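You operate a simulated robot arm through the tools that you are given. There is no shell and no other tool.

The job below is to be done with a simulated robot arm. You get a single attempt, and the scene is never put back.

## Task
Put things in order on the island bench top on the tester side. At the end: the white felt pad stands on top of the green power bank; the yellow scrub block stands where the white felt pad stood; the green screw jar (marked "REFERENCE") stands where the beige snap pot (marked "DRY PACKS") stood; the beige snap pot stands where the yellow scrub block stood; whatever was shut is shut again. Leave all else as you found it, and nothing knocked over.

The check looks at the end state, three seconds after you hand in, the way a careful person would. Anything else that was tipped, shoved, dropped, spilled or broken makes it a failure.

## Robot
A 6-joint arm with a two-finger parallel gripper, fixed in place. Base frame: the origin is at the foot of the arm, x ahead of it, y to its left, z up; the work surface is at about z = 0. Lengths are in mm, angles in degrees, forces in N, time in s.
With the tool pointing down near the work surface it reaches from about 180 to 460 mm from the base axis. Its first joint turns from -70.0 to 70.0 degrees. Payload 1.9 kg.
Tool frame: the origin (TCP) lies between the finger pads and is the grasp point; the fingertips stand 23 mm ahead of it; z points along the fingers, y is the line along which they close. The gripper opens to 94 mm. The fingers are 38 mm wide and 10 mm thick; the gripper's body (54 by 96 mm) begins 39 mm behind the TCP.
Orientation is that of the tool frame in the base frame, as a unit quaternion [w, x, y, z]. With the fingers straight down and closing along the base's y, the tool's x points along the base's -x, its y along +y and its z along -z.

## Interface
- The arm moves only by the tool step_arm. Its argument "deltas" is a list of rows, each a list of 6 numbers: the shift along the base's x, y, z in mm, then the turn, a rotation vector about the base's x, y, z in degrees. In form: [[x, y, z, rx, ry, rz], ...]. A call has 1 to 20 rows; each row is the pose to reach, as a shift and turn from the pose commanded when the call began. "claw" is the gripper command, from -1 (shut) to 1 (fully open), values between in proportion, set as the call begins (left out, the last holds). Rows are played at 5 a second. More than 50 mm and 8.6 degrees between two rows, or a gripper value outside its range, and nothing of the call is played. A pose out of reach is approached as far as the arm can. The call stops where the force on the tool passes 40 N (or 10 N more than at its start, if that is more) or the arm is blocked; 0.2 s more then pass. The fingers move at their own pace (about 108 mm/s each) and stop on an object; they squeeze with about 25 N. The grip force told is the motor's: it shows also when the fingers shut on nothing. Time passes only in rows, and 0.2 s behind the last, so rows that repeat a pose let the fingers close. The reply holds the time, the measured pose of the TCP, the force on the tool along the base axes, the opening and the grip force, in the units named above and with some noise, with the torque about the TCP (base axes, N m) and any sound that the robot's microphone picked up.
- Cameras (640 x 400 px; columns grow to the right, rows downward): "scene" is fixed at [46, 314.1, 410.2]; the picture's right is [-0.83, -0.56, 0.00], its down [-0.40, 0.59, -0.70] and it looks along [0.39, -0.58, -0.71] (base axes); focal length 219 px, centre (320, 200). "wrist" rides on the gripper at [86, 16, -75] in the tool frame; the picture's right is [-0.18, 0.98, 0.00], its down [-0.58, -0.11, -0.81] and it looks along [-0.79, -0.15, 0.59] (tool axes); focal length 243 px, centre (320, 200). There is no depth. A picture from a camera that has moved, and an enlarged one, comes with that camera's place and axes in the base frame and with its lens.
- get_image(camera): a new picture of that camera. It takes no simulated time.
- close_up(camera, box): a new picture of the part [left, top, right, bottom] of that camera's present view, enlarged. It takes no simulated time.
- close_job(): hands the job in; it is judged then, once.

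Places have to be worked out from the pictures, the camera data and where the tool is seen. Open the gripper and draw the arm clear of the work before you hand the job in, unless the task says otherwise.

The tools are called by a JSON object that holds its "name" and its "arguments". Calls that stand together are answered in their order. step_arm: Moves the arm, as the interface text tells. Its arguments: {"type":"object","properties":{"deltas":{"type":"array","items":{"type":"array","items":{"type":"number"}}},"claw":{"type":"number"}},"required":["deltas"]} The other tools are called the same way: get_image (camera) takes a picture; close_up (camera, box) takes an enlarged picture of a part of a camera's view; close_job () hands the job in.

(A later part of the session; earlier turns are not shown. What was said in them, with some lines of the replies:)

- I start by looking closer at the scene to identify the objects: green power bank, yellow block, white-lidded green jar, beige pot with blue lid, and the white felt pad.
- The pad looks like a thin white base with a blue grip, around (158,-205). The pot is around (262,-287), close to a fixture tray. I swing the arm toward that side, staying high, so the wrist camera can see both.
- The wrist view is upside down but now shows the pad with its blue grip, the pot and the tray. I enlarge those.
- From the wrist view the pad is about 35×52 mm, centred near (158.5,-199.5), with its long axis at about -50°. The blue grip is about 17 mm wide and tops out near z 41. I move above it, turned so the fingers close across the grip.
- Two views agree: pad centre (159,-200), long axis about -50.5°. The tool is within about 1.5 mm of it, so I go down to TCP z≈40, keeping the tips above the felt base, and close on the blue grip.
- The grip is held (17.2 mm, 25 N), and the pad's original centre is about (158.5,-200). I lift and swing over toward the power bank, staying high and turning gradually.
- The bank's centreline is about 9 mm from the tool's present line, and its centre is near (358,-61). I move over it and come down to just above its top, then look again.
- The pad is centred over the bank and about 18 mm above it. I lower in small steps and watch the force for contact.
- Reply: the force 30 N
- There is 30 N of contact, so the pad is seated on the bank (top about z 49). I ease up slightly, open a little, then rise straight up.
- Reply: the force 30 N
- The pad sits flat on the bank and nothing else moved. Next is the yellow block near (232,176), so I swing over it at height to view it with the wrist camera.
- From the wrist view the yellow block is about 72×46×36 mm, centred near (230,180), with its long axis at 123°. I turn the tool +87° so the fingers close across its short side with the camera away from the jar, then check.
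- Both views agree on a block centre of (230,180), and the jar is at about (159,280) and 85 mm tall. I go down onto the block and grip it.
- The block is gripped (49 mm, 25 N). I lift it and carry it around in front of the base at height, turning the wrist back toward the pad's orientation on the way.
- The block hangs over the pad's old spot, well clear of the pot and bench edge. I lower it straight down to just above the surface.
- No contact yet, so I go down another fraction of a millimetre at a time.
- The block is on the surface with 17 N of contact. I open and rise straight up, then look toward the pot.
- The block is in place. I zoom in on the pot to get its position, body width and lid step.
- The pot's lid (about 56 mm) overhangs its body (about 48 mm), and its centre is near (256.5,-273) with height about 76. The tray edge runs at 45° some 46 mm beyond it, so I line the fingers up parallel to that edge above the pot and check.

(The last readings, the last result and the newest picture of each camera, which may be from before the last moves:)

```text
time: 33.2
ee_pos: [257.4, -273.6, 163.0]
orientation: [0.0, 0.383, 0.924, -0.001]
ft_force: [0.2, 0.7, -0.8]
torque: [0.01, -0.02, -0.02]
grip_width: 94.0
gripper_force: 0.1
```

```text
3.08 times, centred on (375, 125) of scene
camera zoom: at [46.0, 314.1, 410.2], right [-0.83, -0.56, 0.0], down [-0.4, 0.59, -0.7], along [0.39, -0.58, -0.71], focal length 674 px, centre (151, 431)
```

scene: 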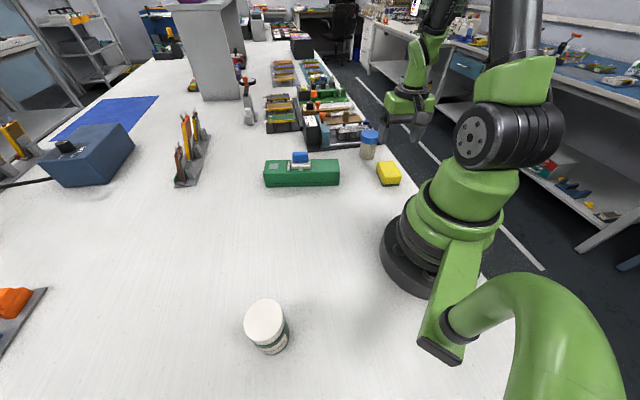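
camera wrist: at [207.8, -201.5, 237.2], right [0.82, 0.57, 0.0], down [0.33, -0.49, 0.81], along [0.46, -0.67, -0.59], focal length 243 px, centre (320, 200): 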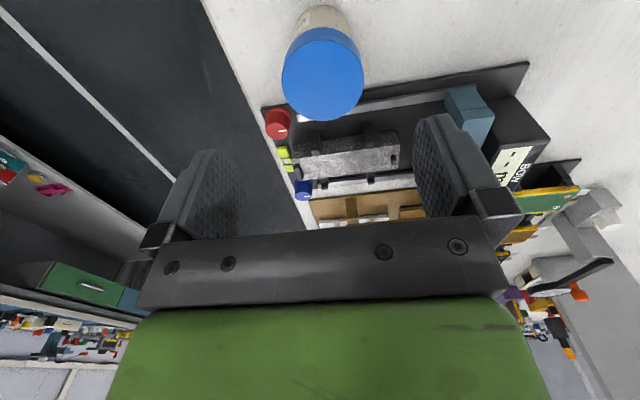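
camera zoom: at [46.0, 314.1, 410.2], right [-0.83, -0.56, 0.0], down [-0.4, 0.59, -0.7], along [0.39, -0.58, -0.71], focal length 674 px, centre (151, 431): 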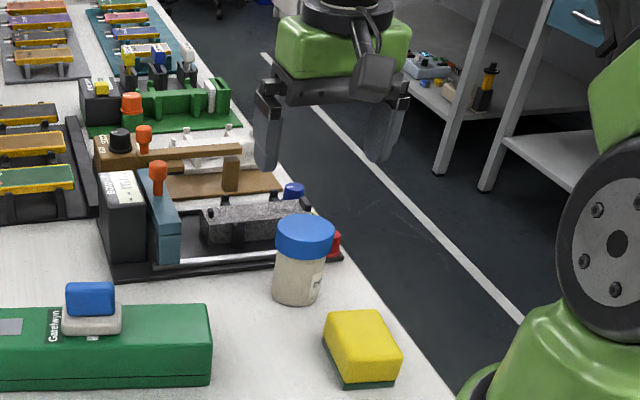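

The lid centre is about 2–3 mm from the tool axis (pot at about (259.5,-273.5)), and the fingers run parallel to the tray. I correct and lower to TCP z≈50, leaving the palm clear of the lid.

{"name": "step_arm", "arguments": {"deltas": [[2.4, 0, -20, 0, 0, 0], [2.4, 0, -50, 0, 0, 0], [2.4, 0, -80, 0, 0, 0], [2.4, 0, -100, 0, 0, 0], [2.4, 0, -113, 0, 0, 0], [2.4, 0, -113, 0, 0, 0]]}}

{"name": "get_image", "arguments": {"camera": "wrist"}}

{"name": "close_up", "arguments": {"camera": "scene", "box": [300, 60, 450, 190]}}

```text
time: 34.6
ee_pos: [258.6, -273.9, 50.7]
orientation: [0.001, 0.383, 0.924, 0.0]
ft_force: [0.8, -0.3, 1.3]
torque: [-0.02, 0.02, 0.03]
grip_width: 94.0
gripper_force: 0.1
```

```text
taken
camera wrist: at [209.4, -200.9, 125.3], right [0.83, 0.56, 0.0], down [0.33, -0.49, 0.81], along [0.46, -0.67, -0.59], focal length 243 px, centre (320, 200)
```

wrist: 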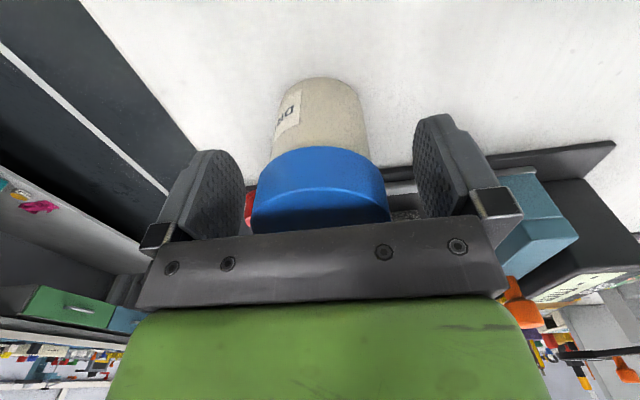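

```text
3.08 times, centred on (375, 125) of scene
camera zoom: at [46.0, 314.1, 410.2], right [-0.83, -0.56, 0.0], down [-0.4, 0.59, -0.7], along [0.39, -0.58, -0.71], focal length 674 px, centre (151, 431)
```

zoom: 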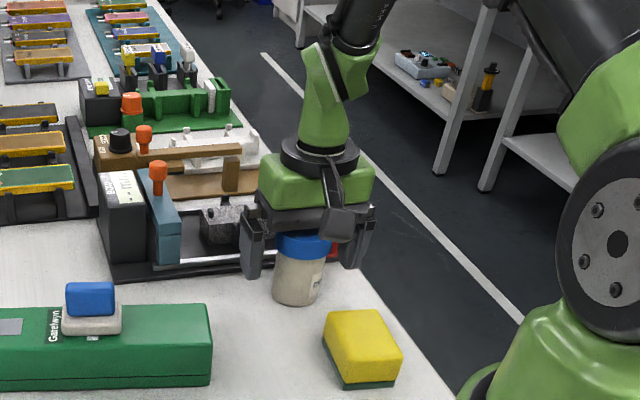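

The fingers straddle the lid evenly and the palm is clear. I close, then do a very small test lift to see that the lid and pot come up together.

{"name": "step_arm", "arguments": {"deltas": [[0, 0, 0, 0, 0, 0], [0, 0, 0, 0, 0, 0], [0, 0, 0, 0, 0, 0], [0, 0, 0, 0, 0, 0]], "claw": -1}}

{"name": "step_arm", "arguments": {"deltas": [[0, 0, 0.5, 0, 0, 0], [0, 0, 1, 0, 0, 0], [0, 0, 1.5, 0, 0, 0], [0, 0, 2, 0, 0, 0], [0, 0, 2.5, 0, 0, 0], [0, 0, 3, 0, 0, 0], [0, 0, 3, 0, 0, 0]]}}

{"name": "close_up", "arguments": {"camera": "wrist", "box": [220, 50, 420, 240]}}

{"name": "close_up", "arguments": {"camera": "scene", "box": [335, 110, 405, 180]}}

```text
time: 35.6
ee_pos: [258.7, -272.4, 51.7]
orientation: [0.001, 0.383, 0.924, 0.0]
ft_force: [-0.5, -0.9, -0.3]
torque: [0.01, -0.01, -0.01]
grip_width: 54.5
gripper_force: 25.1
```

```text
time: 37.2
ee_pos: [259.9, -272.4, 55.1]
orientation: [0.002, 0.383, 0.924, -0.001]
ft_force: [0.4, -0.2, -0.9]
torque: [0.01, -0.03, -0.02]
grip_width: 54.1
gripper_force: 24.8
```

```text
2.11 times, centred on (320, 145) of wrist
camera zoom: at [210.6, -200.0, 129.0], right [0.83, 0.56, 0.0], down [0.33, -0.49, 0.81], along [0.46, -0.67, -0.59], focal length 511 px, centre (320, 316)
```

zoom: 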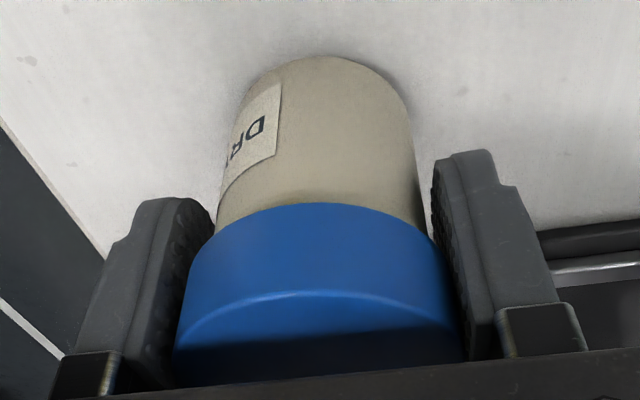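

```text
5.71 times, centred on (370, 145) of scene
camera zoom: at [46.0, 314.1, 410.2], right [-0.83, -0.56, 0.0], down [-0.4, 0.59, -0.7], along [0.39, -0.58, -0.71], focal length 1252 px, centre (34, 514)
```

zoom: 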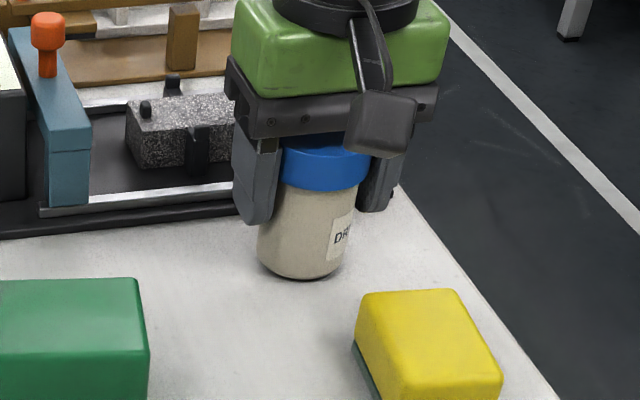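

Lid and pot rose together (the pot's bottom edge kept its place relative to the fingers). I lift slowly a little more and check again before carrying.

{"name": "step_arm", "arguments": {"deltas": [[0, 0, 4, 0, 0, 0], [0, 0, 10, 0, 0, 0], [0, 0, 17, 0, 0, 0], [0, 0, 24, 0, 0, 0], [0, 0, 31, 0, 0, 0], [0, 0, 36, 0, 0, 0], [0, 0, 38, 0, 0, 0], [0, 0, 38, 0, 0, 0]]}}

{"name": "close_up", "arguments": {"camera": "wrist", "box": [220, 50, 420, 240]}}

{"name": "close_up", "arguments": {"camera": "scene", "box": [300, 60, 450, 190]}}

```text
time: 39.0
ee_pos: [260.0, -274.0, 92.5]
orientation: [0.001, 0.382, 0.924, -0.001]
ft_force: [0.9, -0.7, -0.9]
torque: [-0.02, 0.0, -0.02]
grip_width: 54.3
gripper_force: 25.1
```

```text
2.11 times, centred on (320, 145) of wrist
camera zoom: at [209.8, -200.6, 166.7], right [0.83, 0.56, 0.0], down [0.33, -0.49, 0.81], along [0.46, -0.67, -0.59], focal length 511 px, centre (320, 316)
```

zoom: 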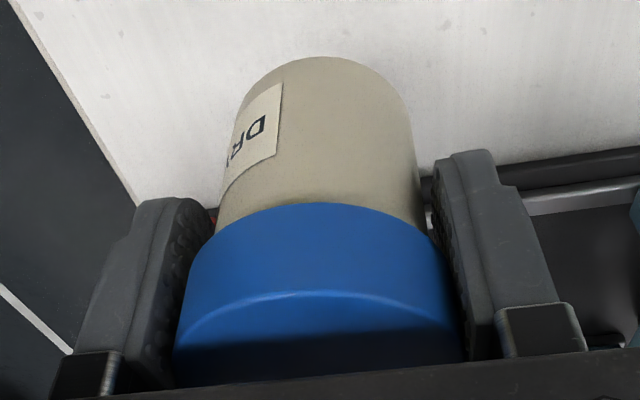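

```text
3.08 times, centred on (375, 125) of scene
camera zoom: at [46.0, 314.1, 410.2], right [-0.83, -0.56, 0.0], down [-0.4, 0.59, -0.7], along [0.39, -0.58, -0.71], focal length 674 px, centre (151, 431)
```

zoom: 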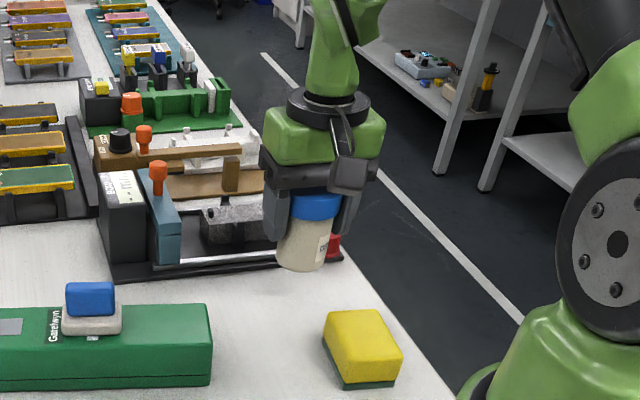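

The pot hangs together with its lid firmly on. I carry it low and steadily through the gap between the block and the bank, turning gradually, to the block's old spot.

{"name": "step_arm", "arguments": {"deltas": [[-2.9, 15, 0, 0, 0, 2], [-6.9, 35, 0, 0, 0, 6], [-11.9, 57, 0, 0, 0, 11], [-17.9, 80, 0, 0, 0, 16], [-25.9, 103, 0, 0, 0, 21], [-35.9, 126, 0, 0, 0, 26], [-44.9, 149, 0, 0, 0, 31], [-49.9, 173, 0, 0, 0, 36], [-51.9, 198, 0, 0, 0, 41], [-52.9, 223, 0, 0, 0, 46], [-52.9, 248, 0, 0, 0, 51], [-50.9, 273, 0, 0, 0, 56], [-47.9, 298, 0, 0, 0, 61], [-44.9, 323, 0, 0, 0, 66], [-40.9, 348, 0, 0, 0, 71], [-36.9, 373, 0, 0, 0, 76], [-32.9, 397, 0, 0, 0, 80], [-30.9, 419, 0, 0, 0, 83], [-29.4, 437, 0, 0, 0, 83], [-28.9, 447, 0, 0, 0, 83]]}}

{"name": "get_image", "arguments": {"camera": "wrist"}}

{"name": "get_image", "arguments": {"camera": "scene"}}

```text
time: 43.2
ee_pos: [229.4, 174.5, 94.0]
orientation: [0.001, -0.326, 0.946, 0.001]
ft_force: [0.0, -0.5, -0.9]
torque: [-0.02, 0.0, -0.04]
grip_width: 54.1
gripper_force: 25.6
```

```text
taken
camera wrist: at [151.4, 133.5, 167.3], right [-0.46, 0.89, 0.0], down [0.52, 0.27, 0.81], along [0.72, 0.37, -0.59], focal length 243 px, centre (320, 200)
```

wrist: 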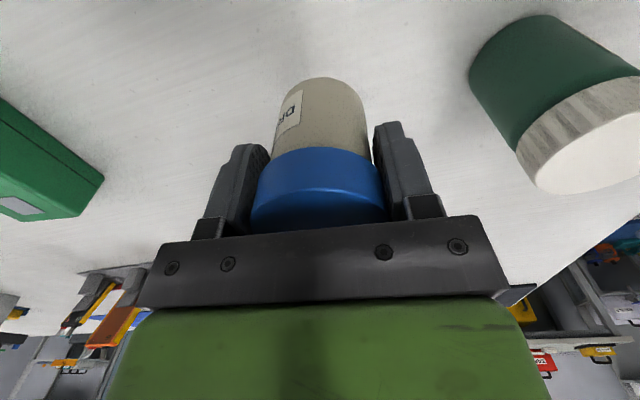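

```text
taken
```

scene: 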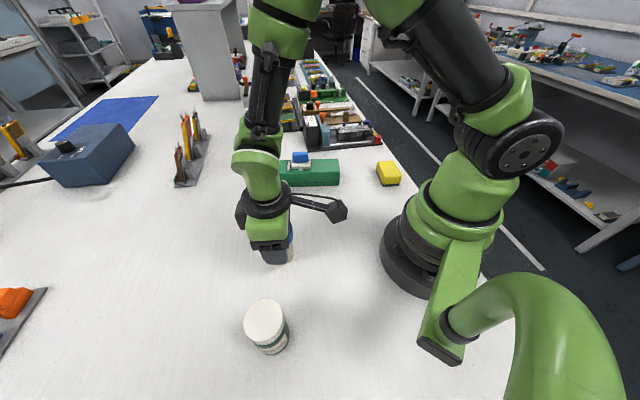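

The pot arrived upright with its lid on. I shift the last 6 mm to (230,180) and lower to just above the surface.

{"name": "step_arm", "arguments": {"deltas": [[0.4, 3, 0, 0, 0, 0], [0.8, 5.8, -4, 0, 0, 0], [0.8, 5.8, -14, 0, 0, 0], [0.8, 5.8, -25, 0, 0, 0], [0.8, 5.8, -34, 0, 0, 0], [0.8, 5.8, -39, 0, 0, 0], [0.8, 5.8, -39, 0, 0, 0]]}}

{"name": "step_arm", "arguments": {"deltas": [[0, 0, -0.6, 0, 0, 0], [0, 0, -1.2, 0, 0, 0], [0, 0, -1.2, 0, 0, 0]]}}

{"name": "get_image", "arguments": {"camera": "wrist"}}

{"name": "close_up", "arguments": {"camera": "scene", "box": [220, 180, 360, 360]}}

```text
time: 44.8
ee_pos: [230.1, 179.2, 54.0]
orientation: [0.002, -0.325, 0.946, 0.001]
ft_force: [1.2, -0.4, -0.7]
torque: [0.01, -0.01, 0.0]
grip_width: 54.3
gripper_force: 25.5
```

```text
time: 45.6
ee_pos: [230.8, 179.2, 53.1]
orientation: [0.002, -0.326, 0.945, 0.001]
ft_force: [-0.7, -0.1, -1.5]
torque: [-0.01, 0.01, 0.01]
grip_width: 54.3
gripper_force: 24.7
```

```text
taken
camera wrist: at [153.0, 138.5, 126.8], right [-0.46, 0.89, 0.0], down [0.52, 0.27, 0.81], along [0.72, 0.37, -0.59], focal length 243 px, centre (320, 200)
```

wrist: 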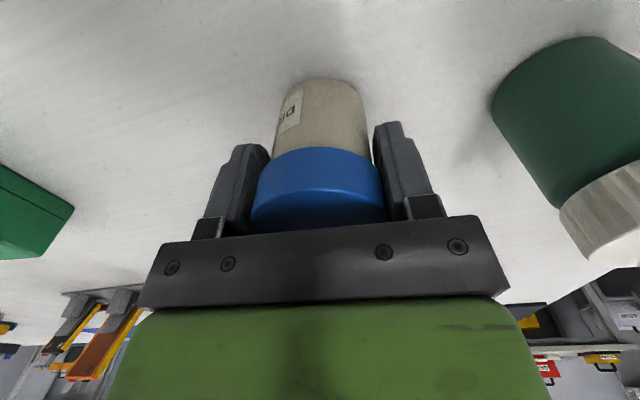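

```text
2.22 times, centred on (290, 270) of scene
camera zoom: at [46.0, 314.1, 410.2], right [-0.83, -0.56, 0.0], down [-0.4, 0.59, -0.7], along [0.39, -0.58, -0.71], focal length 487 px, centre (387, 44)
```

zoom: 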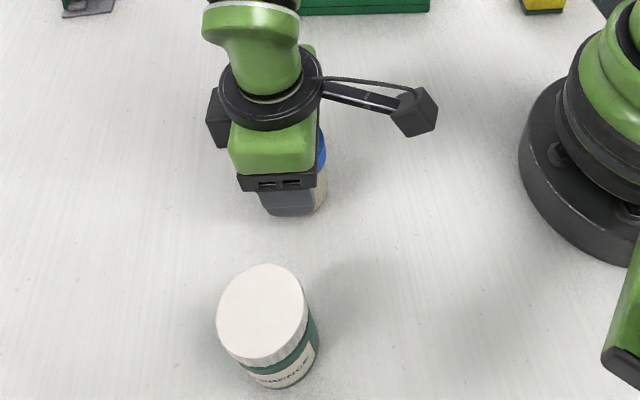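

No contact yet. I continue down in half-millimetre steps.

{"name": "step_arm", "arguments": {"deltas": [[0, 0.5, -0.5, 0, 0, 0], [0, 0.5, -1, 0, 0, 0], [0, 0.5, -1, 0, 0, 0]]}}

```text
time: 46.4
ee_pos: [231.0, 179.5, 52.9]
orientation: [0.002, -0.325, 0.946, 0.001]
ft_force: [-4.7, -0.3, 17.7]
torque: [-0.33, 0.03, -0.11]
grip_width: 54.3
gripper_force: 25.2
```

The pot is on the bench (17.7 N). I ease off and open the fingers, then rise straight up.

{"name": "step_arm", "arguments": {"deltas": [[0, 0, 0.4, 0, 0, 0], [0, 0, 0.4, 0, 0, 0]]}}

{"name": "step_arm", "arguments": {"deltas": [[0, 0, 0, 0, 0, 0], [0, 0, 0, 0, 0, 0], [0, 0, 0, 0, 0, 0]], "claw": 0.7}}

{"name": "step_arm", "arguments": {"deltas": [[0, 0, 10, 0, 0, 0], [0, 0, 30, 0, 0, 0], [0, 0, 65, 0, 0, 0], [0, 0, 105, 0, 0, 0], [0, 0, 120, 0, 0, 0], [0, 0, 120, 0, 0, 0]]}}

{"name": "get_image", "arguments": {"camera": "wrist"}}

{"name": "get_image", "arguments": {"camera": "scene"}}

```text
time: 47.0
ee_pos: [230.3, 180.5, 51.9]
orientation: [0.001, -0.325, 0.946, 0.001]
ft_force: [0.1, -0.3, -0.8]
torque: [-0.02, -0.01, -0.01]
grip_width: 54.1
gripper_force: 24.8
```

```text
time: 47.8
ee_pos: [230.2, 180.1, 52.5]
orientation: [0.002, -0.325, 0.946, 0.001]
ft_force: [0.3, 0.2, 0.8]
torque: [0.05, -0.01, 0.02]
grip_width: 80.1
gripper_force: 0.1
```

```text
time: 49.2
ee_pos: [230.3, 178.4, 172.7]
orientation: [0.001, -0.325, 0.946, 0.0]
ft_force: [-0.1, -0.1, 0.4]
torque: [0.04, 0.0, 0.0]
grip_width: 79.9
gripper_force: 0.0
```

```text
taken
camera wrist: at [152.5, 137.8, 246.6], right [-0.46, 0.89, 0.0], down [0.52, 0.27, 0.81], along [0.72, 0.37, -0.59], focal length 243 px, centre (320, 200)
```

wrist: 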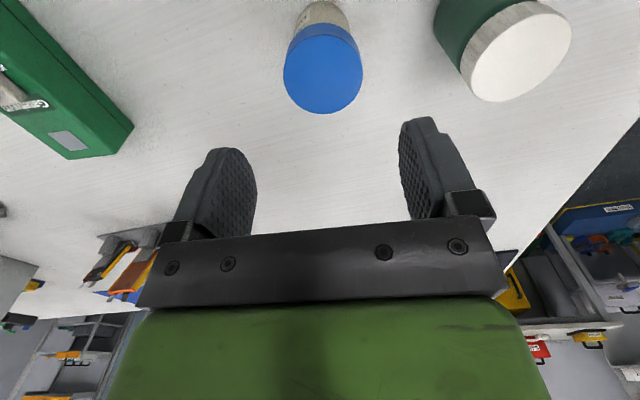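

```text
taken
```

scene: 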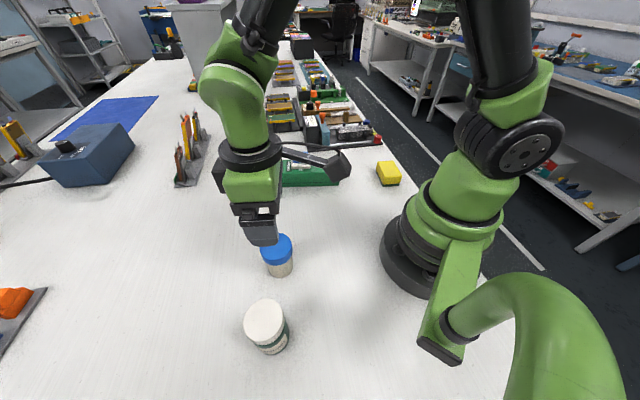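

The pot stands in the block's old place with its lid on. Now I move above the jar near (159,280) to centre on it with the wrist camera.

{"name": "step_arm", "arguments": {"deltas": [[-14, 20, 2, 0, 0, 5], [-30, 42, 4, 0, 0, 10], [-46, 64, 6, 0, 0, 15], [-62, 86, 8, 0, 0, 20], [-71.8, 99.7, 8, 0, 0, 22], [-71.8, 99.7, 8, 0, 0, 22]], "claw": 1}}

{"name": "get_image", "arguments": {"camera": "wrist"}}

{"name": "close_up", "arguments": {"camera": "wrist", "box": [240, 0, 420, 130]}}

{"name": "get_image", "arguments": {"camera": "scene"}}

```text
time: 50.6
ee_pos: [160.0, 278.7, 179.5]
orientation: [0.0, -0.501, 0.866, 0.001]
ft_force: [0.2, -0.1, 1.0]
torque: [-0.02, -0.02, 0.03]
grip_width: 94.0
gripper_force: 0.1
```

```text
taken
camera wrist: at [102.4, 212.4, 254.3], right [-0.76, 0.65, 0.0], down [0.38, 0.45, 0.81], along [0.52, 0.61, -0.59], focal length 243 px, centre (320, 200)
```

wrist: 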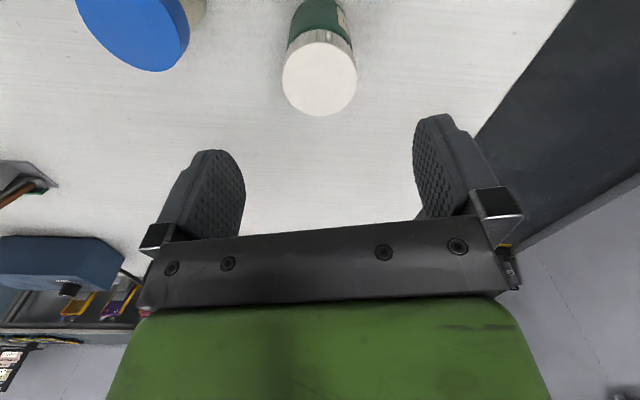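

```text
3.08 times, centred on (330, 65) of wrist
camera zoom: at [102.4, 212.4, 254.3], right [-0.76, 0.65, 0.0], down [0.38, 0.45, 0.81], along [0.52, 0.61, -0.59], focal length 746 px, centre (289, 615)
```

zoom: 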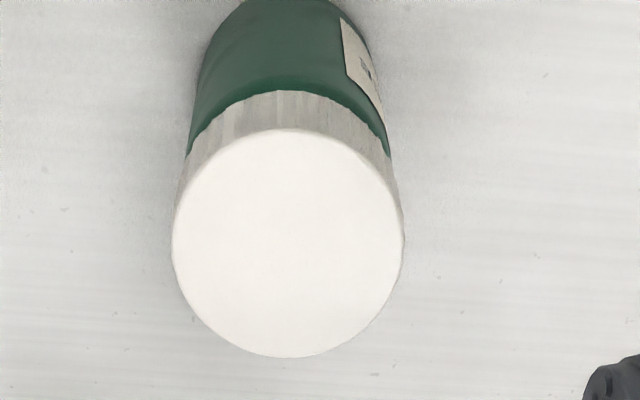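

```text
taken
```

scene: 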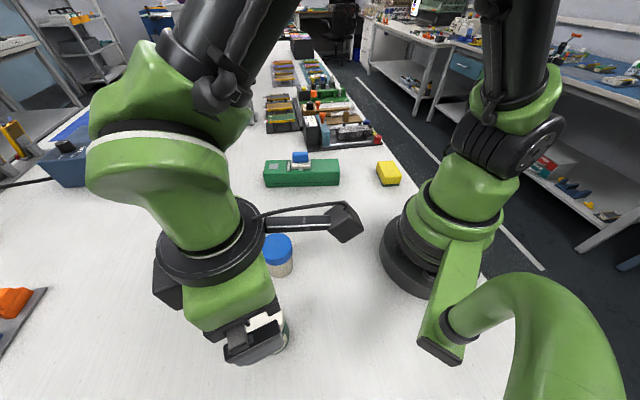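

The jar's lid is centred about 3–4 mm outward of the tool axis, with a 54 mm diameter. I correct that and lower to TCP z≈56, keeping the palm about 10 mm above the lid.

{"name": "step_arm", "arguments": {"deltas": [[2, 2.3, -25, 0, 0, 0], [2, 2.3, -55, 0, 0, 0], [2, 2.3, -85, 0, 0, 0], [2, 2.3, -108, 0, 0, 0], [2, 2.3, -123, 0, 0, 0], [2, 2.3, -123, 0, 0, 0]]}}

{"name": "get_image", "arguments": {"camera": "wrist"}}

{"name": "get_image", "arguments": {"camera": "scene"}}

```text
time: 52.0
ee_pos: [160.6, 281.2, 58.4]
orientation: [0.001, -0.5, 0.866, 0.002]
ft_force: [0.4, 0.0, -0.7]
torque: [-0.01, 0.01, 0.0]
grip_width: 94.0
gripper_force: 0.1
```

```text
taken
camera wrist: at [105.2, 214.3, 132.0], right [-0.76, 0.65, 0.0], down [0.38, 0.45, 0.81], along [0.53, 0.61, -0.59], focal length 243 px, centre (320, 200)
```

wrist: 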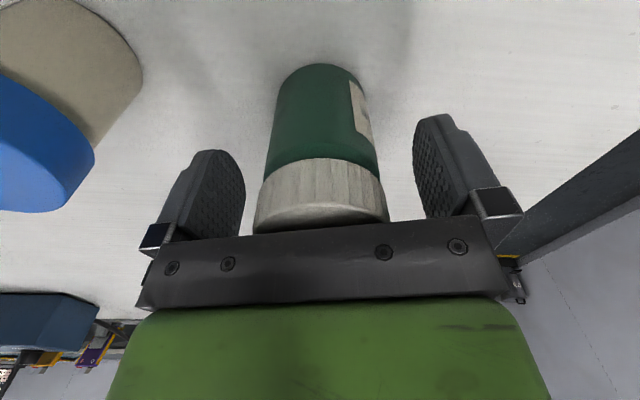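

```text
taken
```

scene: 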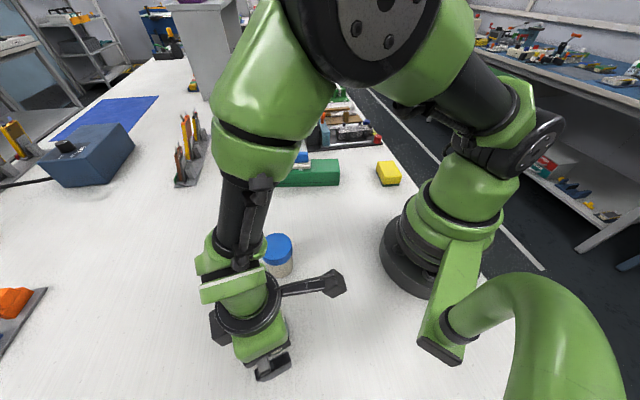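

The fingers straddle the jar evenly and the palm is clear. I close and do a small test lift.

{"name": "step_arm", "arguments": {"deltas": [[0, 0, 0, 0, 0, 0], [0, 0, 0, 0, 0, 0], [0, 0, 0, 0, 0, 0], [0, 0, 0, 0, 0, 0]], "claw": -1}}

{"name": "step_arm", "arguments": {"deltas": [[0, 0, 0.5, 0, 0, 0], [0, 0, 1, 0, 0, 0], [0, 0, 1.5, 0, 0, 0], [0, 0, 2, 0, 0, 0], [0, 0, 3, 0, 0, 0], [0, 0, 4, 0, 0, 0], [0, 0, 4, 0, 0, 0]]}}

{"name": "get_image", "arguments": {"camera": "wrist"}}

```text
time: 53.0
ee_pos: [163.2, 281.3, 58.1]
orientation: [0.001, -0.5, 0.866, 0.002]
ft_force: [-0.5, 0.8, 0.1]
torque: [-0.01, 0.0, 0.01]
grip_width: 50.1
gripper_force: 25.2
```

```text
time: 54.6
ee_pos: [161.7, 280.9, 60.4]
orientation: [0.002, -0.5, 0.866, 0.0]
ft_force: [-0.5, 0.3, -2.2]
torque: [-0.02, -0.02, -0.01]
grip_width: 49.7
gripper_force: 25.3
```

```text
taken
camera wrist: at [105.0, 215.4, 135.4], right [-0.76, 0.65, 0.0], down [0.38, 0.45, 0.81], along [0.53, 0.61, -0.59], focal length 243 px, centre (320, 200)
```

wrist: 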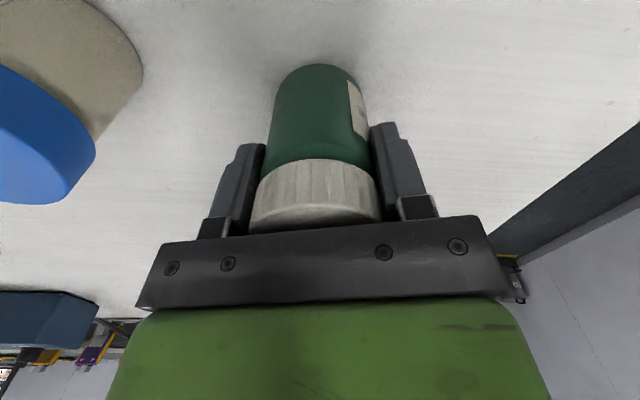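

The jar came up whole (its bottom edge is unchanged relative to the fingers, with about 2 N of weight). I lift it high and begin carrying it around toward the pot's old place.

{"name": "step_arm", "arguments": {"deltas": [[0, 0, 6, 0, 0, 0], [0, 0, 18, 0, 0, 0], [0, 0, 36, 0, 0, 0], [0, 0, 58, 0, 0, 0], [0, 0, 80, 0, 0, 0], [0, 0, 97, 0, 0, 0], [0, 0, 104, 0, 0, 0], [3, -16, 104, 0, 0, -4], [8, -36, 104, 0, 0, -8], [13, -58, 104, 0, 0, -13], [19, -82, 104, 0, 0, -18], [27, -107, 104, 0, 0, -23], [37, -132, 104, 0, 0, -28], [47, -157, 104, 0, 0, -33], [57, -182, 104, 0, 0, -38], [67, -208, 104, 0, 0, -43], [75, -234, 104, 0, 0, -48], [81, -260, 104, 0, 0, -53], [84, -286, 104, 0, 0, -58], [85, -306, 104, 0, 0, -62]]}}

{"name": "get_image", "arguments": {"camera": "wrist"}}

{"name": "get_image", "arguments": {"camera": "scene"}}

```text
time: 58.8
ee_pos: [246.3, -23.6, 163.9]
orientation: [0.0, 0.018, 1.0, 0.0]
ft_force: [0.0, -0.5, -1.7]
torque: [0.02, 0.03, 0.02]
grip_width: 50.2
gripper_force: 23.9
```

```text
taken
camera wrist: at [160.1, -4.3, 238.8], right [0.22, 0.98, 0.0], down [0.58, -0.13, 0.81], along [0.79, -0.18, -0.59], focal length 243 px, centre (320, 200)
```

wrist: 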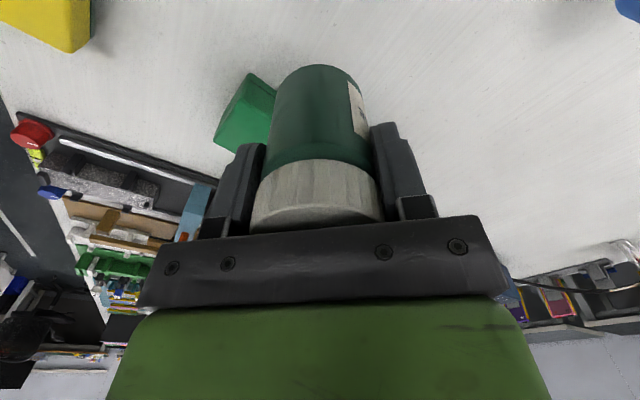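

```text
taken
```

scene: 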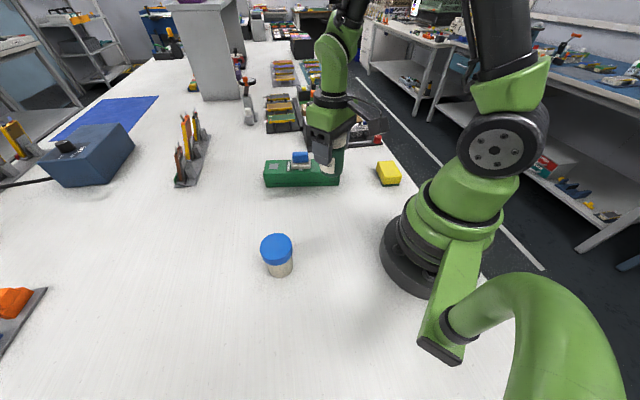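

The jar hangs steady and everything else is untouched. I continue to above the pot's old place, finishing with the fingers parallel to the tray edge.

{"name": "step_arm", "arguments": {"deltas": [[0.5, -20, 0, 0, 0, -4], [1, -42, 0, 0, 0, -8], [2, -64, 0, 0, 0, -12], [3, -86, 0, 0, 0, -16], [4, -108, 0, 0, 0, -20], [6, -130, 0, 0, 0, -24], [8, -152, 0, 0, 0, -28], [10, -174, 0, 0, 0, -32], [12, -196, 0, 0, 0, -36], [13, -216, 0, 0, 0, -40], [13.5, -233, 0, 0, 0, -43], [13.5, -244, 0, 0, 0, -43], [13.5, -249, 0, 0, 0, -43], [13.5, -249, 0, 0, 0, -43]]}}

{"name": "get_image", "arguments": {"camera": "wrist"}}

{"name": "close_up", "arguments": {"camera": "scene", "box": [280, 50, 450, 200]}}

```text
time: 61.8
ee_pos: [260.1, -273.3, 164.7]
orientation: [0.0, 0.382, 0.924, 0.0]
ft_force: [0.0, 0.5, -2.2]
torque: [0.01, 0.03, 0.01]
grip_width: 49.8
gripper_force: 25.3
```

```text
taken
camera wrist: at [211.0, -200.1, 238.7], right [0.83, 0.56, 0.0], down [0.33, -0.49, 0.81], along [0.46, -0.67, -0.59], focal length 243 px, centre (320, 200)
```

wrist: 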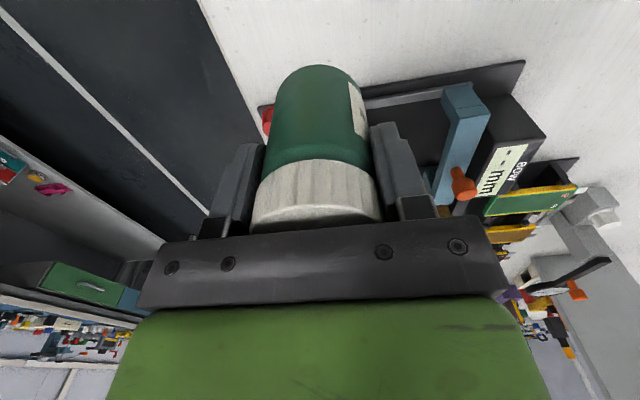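

```text
2.67 times, centred on (365, 125) of scene
camera zoom: at [46.0, 314.1, 410.2], right [-0.83, -0.56, 0.0], down [-0.4, 0.59, -0.7], along [0.39, -0.58, -0.71], focal length 584 px, centre (200, 400)
```

zoom: 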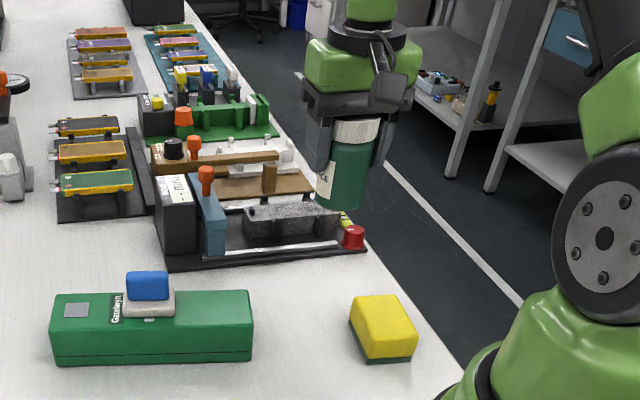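

The jar hangs exactly over the pot's old place, clear of the tray. I lower it to just above the surface.

{"name": "step_arm", "arguments": {"deltas": [[-0.3, 0, -15, 0, 0, 0], [-0.3, 0, -40, 0, 0, 0], [-0.3, 0, -65, 0, 0, 0], [-0.3, 0, -85, 0, 0, 0], [-0.3, 0, -98, 0, 0, 0], [-0.3, 0, -105, 0, 0, 0], [-0.3, 0, -105, 0, 0, 0]]}}

{"name": "step_arm", "arguments": {"deltas": [[0, 0, -0.7, 0, 0, 0], [0, 0, -1.4, 0, 0, 0], [0, 0, -1.4, 0, 0, 0]]}}

{"name": "get_image", "arguments": {"camera": "wrist"}}

{"name": "close_up", "arguments": {"camera": "scene", "box": [300, 90, 420, 200]}}

```text
time: 63.4
ee_pos: [260.9, -271.7, 59.4]
orientation: [0.002, 0.383, 0.924, 0.0]
ft_force: [-0.5, 0.3, -0.8]
torque: [0.01, 0.0, 0.02]
grip_width: 49.8
gripper_force: 24.8
```

```text
time: 64.2
ee_pos: [259.9, -274.1, 59.1]
orientation: [0.002, 0.382, 0.924, 0.0]
ft_force: [-1.1, -0.1, 1.8]
torque: [0.01, 0.01, 0.0]
grip_width: 49.8
gripper_force: 25.2
```

```text
taken
camera wrist: at [210.7, -200.1, 131.9], right [0.83, 0.56, 0.0], down [0.33, -0.49, 0.81], along [0.46, -0.67, -0.59], focal length 243 px, centre (320, 200)
```

wrist: 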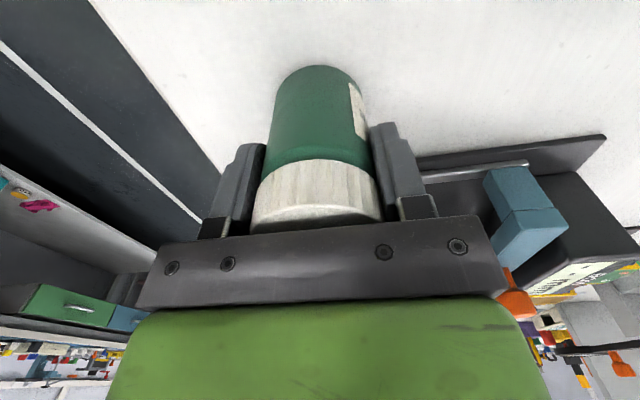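

```text
3.64 times, centred on (360, 145) of scene
camera zoom: at [46.0, 314.1, 410.2], right [-0.83, -0.56, 0.0], down [-0.4, 0.59, -0.7], along [0.39, -0.58, -0.71], focal length 797 px, centre (174, 400)
```

zoom: 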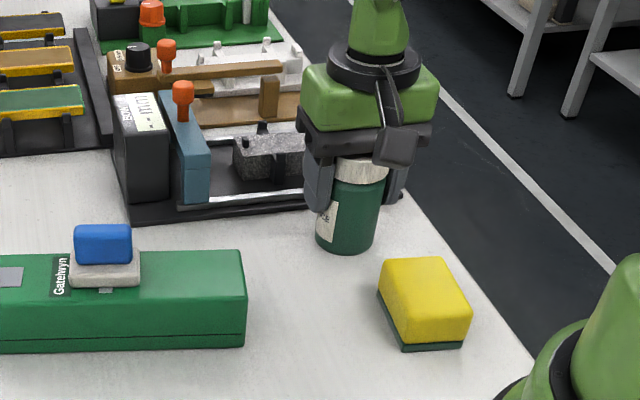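

The force just changed sign, so the jar is about to take up its weight. I go down another half millimetre to seat it.

{"name": "step_arm", "arguments": {"deltas": [[0, 0, -0.4, 0, 0, 0], [0, 0, -0.7, 0, 0, 0], [0, 0, -0.7, 0, 0, 0]]}}

```text
time: 65.0
ee_pos: [259.0, -271.1, 57.4]
orientation: [0.002, 0.382, 0.924, 0.0]
ft_force: [2.9, 0.3, 6.6]
torque: [-0.08, -0.03, 0.01]
grip_width: 50.0
gripper_force: 24.9
```

The jar is seated with light contact of about 7 N. I open the fingers along the tray direction to about 80 mm and rise straight up.

{"name": "step_arm", "arguments": {"deltas": [[0, 0, 0.2, 0, 0, 0], [0, 0, 0.2, 0, 0, 0], [0, 0, 0.2, 0, 0, 0], [0, 0, 0.2, 0, 0, 0]], "claw": 0.7}}

{"name": "step_arm", "arguments": {"deltas": [[0, 0, 10, 0, 0, 0], [0, 0, 30, 0, 0, 0], [0, 0, 65, 0, 0, 0], [0, 0, 105, 0, 0, 0], [0, 0, 120, 0, 0, 0], [0, 0, 120, 0, 0, 0]]}}

{"name": "get_image", "arguments": {"camera": "wrist"}}

{"name": "get_image", "arguments": {"camera": "scene"}}

```text
time: 66.0
ee_pos: [260.6, -272.5, 57.8]
orientation: [0.001, 0.383, 0.924, -0.001]
ft_force: [-0.8, 0.8, 0.1]
torque: [0.02, 0.0, 0.01]
grip_width: 79.9
gripper_force: 0.1
```

```text
time: 67.4
ee_pos: [260.9, -274.7, 176.9]
orientation: [0.001, 0.383, 0.924, 0.0]
ft_force: [0.3, 0.0, -0.9]
torque: [-0.01, -0.02, 0.04]
grip_width: 80.1
gripper_force: 0.1
```

```text
taken
camera wrist: at [210.5, -201.6, 251.8], right [0.83, 0.56, 0.0], down [0.33, -0.49, 0.81], along [0.46, -0.67, -0.59], focal length 243 px, centre (320, 200)
```

wrist: 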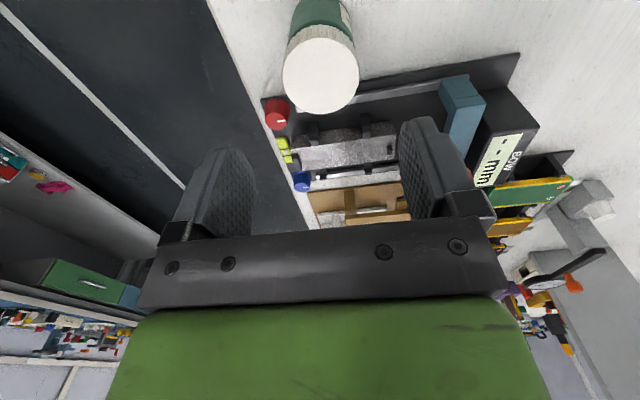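

```text
taken
```

scene: 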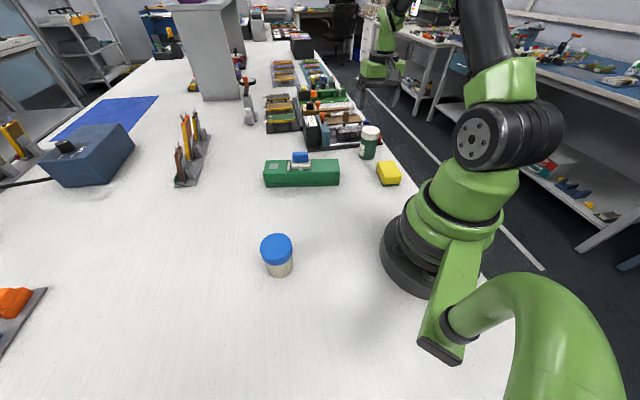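

All four items are in place. I raise the arm and draw it back to roughly its starting pose, clear of everything, then inspect the result.

{"name": "step_arm", "arguments": {"deltas": [[0, 0, 20, 0, 0, 0], [0, 5, 43, 0, 0, 1], [-10, 30, 43, 0, 0, 6], [-18, 60, 43, 0, 0, 12], [-22, 90, 43, 0, 0, 18], [-22, 120, 43, 0, 0, 24], [-18, 150, 43, 0, 0, 30], [-10, 180, 43, 0, 0, 36], [0, 210, 43, 0, 0, 41], [10, 235, 43, 0, 0, 45], [16, 254, 43, 0, 0, 45], [16, 254, 43, 0, 0, 45]], "claw": 1}}

{"name": "get_image", "arguments": {"camera": "scene"}}

{"name": "close_up", "arguments": {"camera": "scene", "box": [240, 100, 420, 220]}}

{"name": "close_up", "arguments": {"camera": "scene", "box": [220, 210, 340, 320]}}

{"name": "get_image", "arguments": {"camera": "wrist"}}

```text
time: 70.0
ee_pos: [275.1, -19.9, 220.8]
orientation: [0.002, 0.0, 1.0, 0.001]
ft_force: [0.3, -0.7, 0.0]
torque: [0.0, -0.01, -0.01]
grip_width: 93.9
gripper_force: 0.1
```

```text
taken
```

scene: 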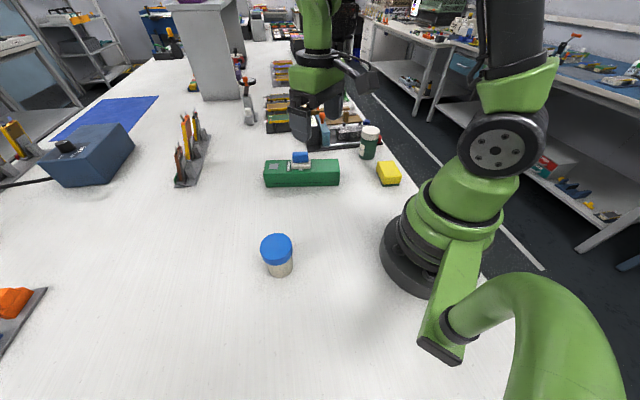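

```text
3.33 times, centred on (330, 160) of scene
camera zoom: at [46.0, 314.1, 410.2], right [-0.83, -0.56, 0.0], down [-0.4, 0.59, -0.7], along [0.39, -0.58, -0.71], focal length 731 px, centre (287, 333)
```

zoom: 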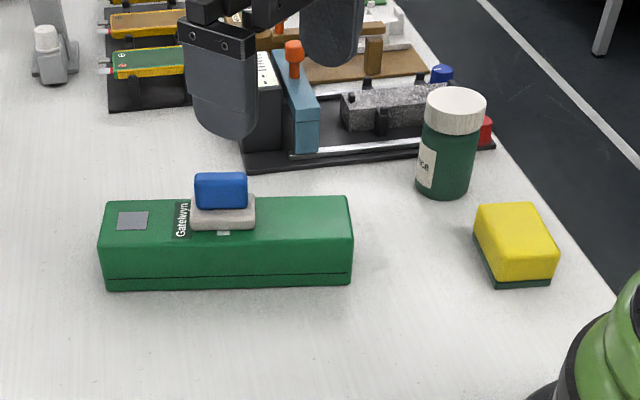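

```text
3.64 times, centred on (280, 265) of scene
camera zoom: at [46.0, 314.1, 410.2], right [-0.83, -0.56, 0.0], down [-0.4, 0.59, -0.7], along [0.39, -0.58, -0.71], focal length 797 px, centre (466, -36)
```

zoom: 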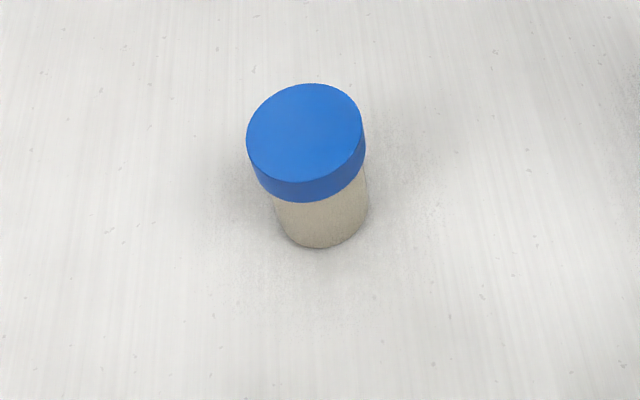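

```text
taken
camera wrist: at [188.8, -4.0, 294.8], right [0.18, 0.98, 0.0], down [0.58, -0.11, 0.81], along [0.79, -0.15, -0.59], focal length 243 px, centre (320, 200)
```

wrist: 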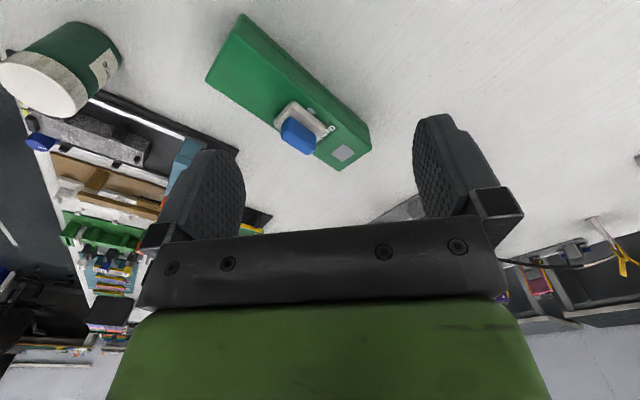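

Everything checks out. The bank is unmoved with the pad standing on it, the block is at the pad's old place, the lidded pot is where the block was, and the jar is shut where the pot stood. The gripper is open and the arm is clear, so I hand the job in.

{"name": "close_job", "arguments": {}}

```text
The job is handed in.
```

I finished the job and handed it in. In the last pictures, every item stands where you asked:

- **White felt pad:** it stands flat on top of the green power bank, near the middle. The power bank did not move.
- **Yellow scrub block:** it is where the felt pad stood, turned to match the pad's direction.
- **Beige snap pot:** it is where the scrub block stood, with its lid on.
- **Green screw jar:** it is where the snap pot stood, with its lid on.

I placed each item within about 2 mm by my camera estimates. I carried the pot and the jar by their lids, after a small test lift of each. Both came up in one piece and stayed shut.

In the last pictures nothing else looked moved or knocked over. The arm is back near its starting pose with the gripper open.
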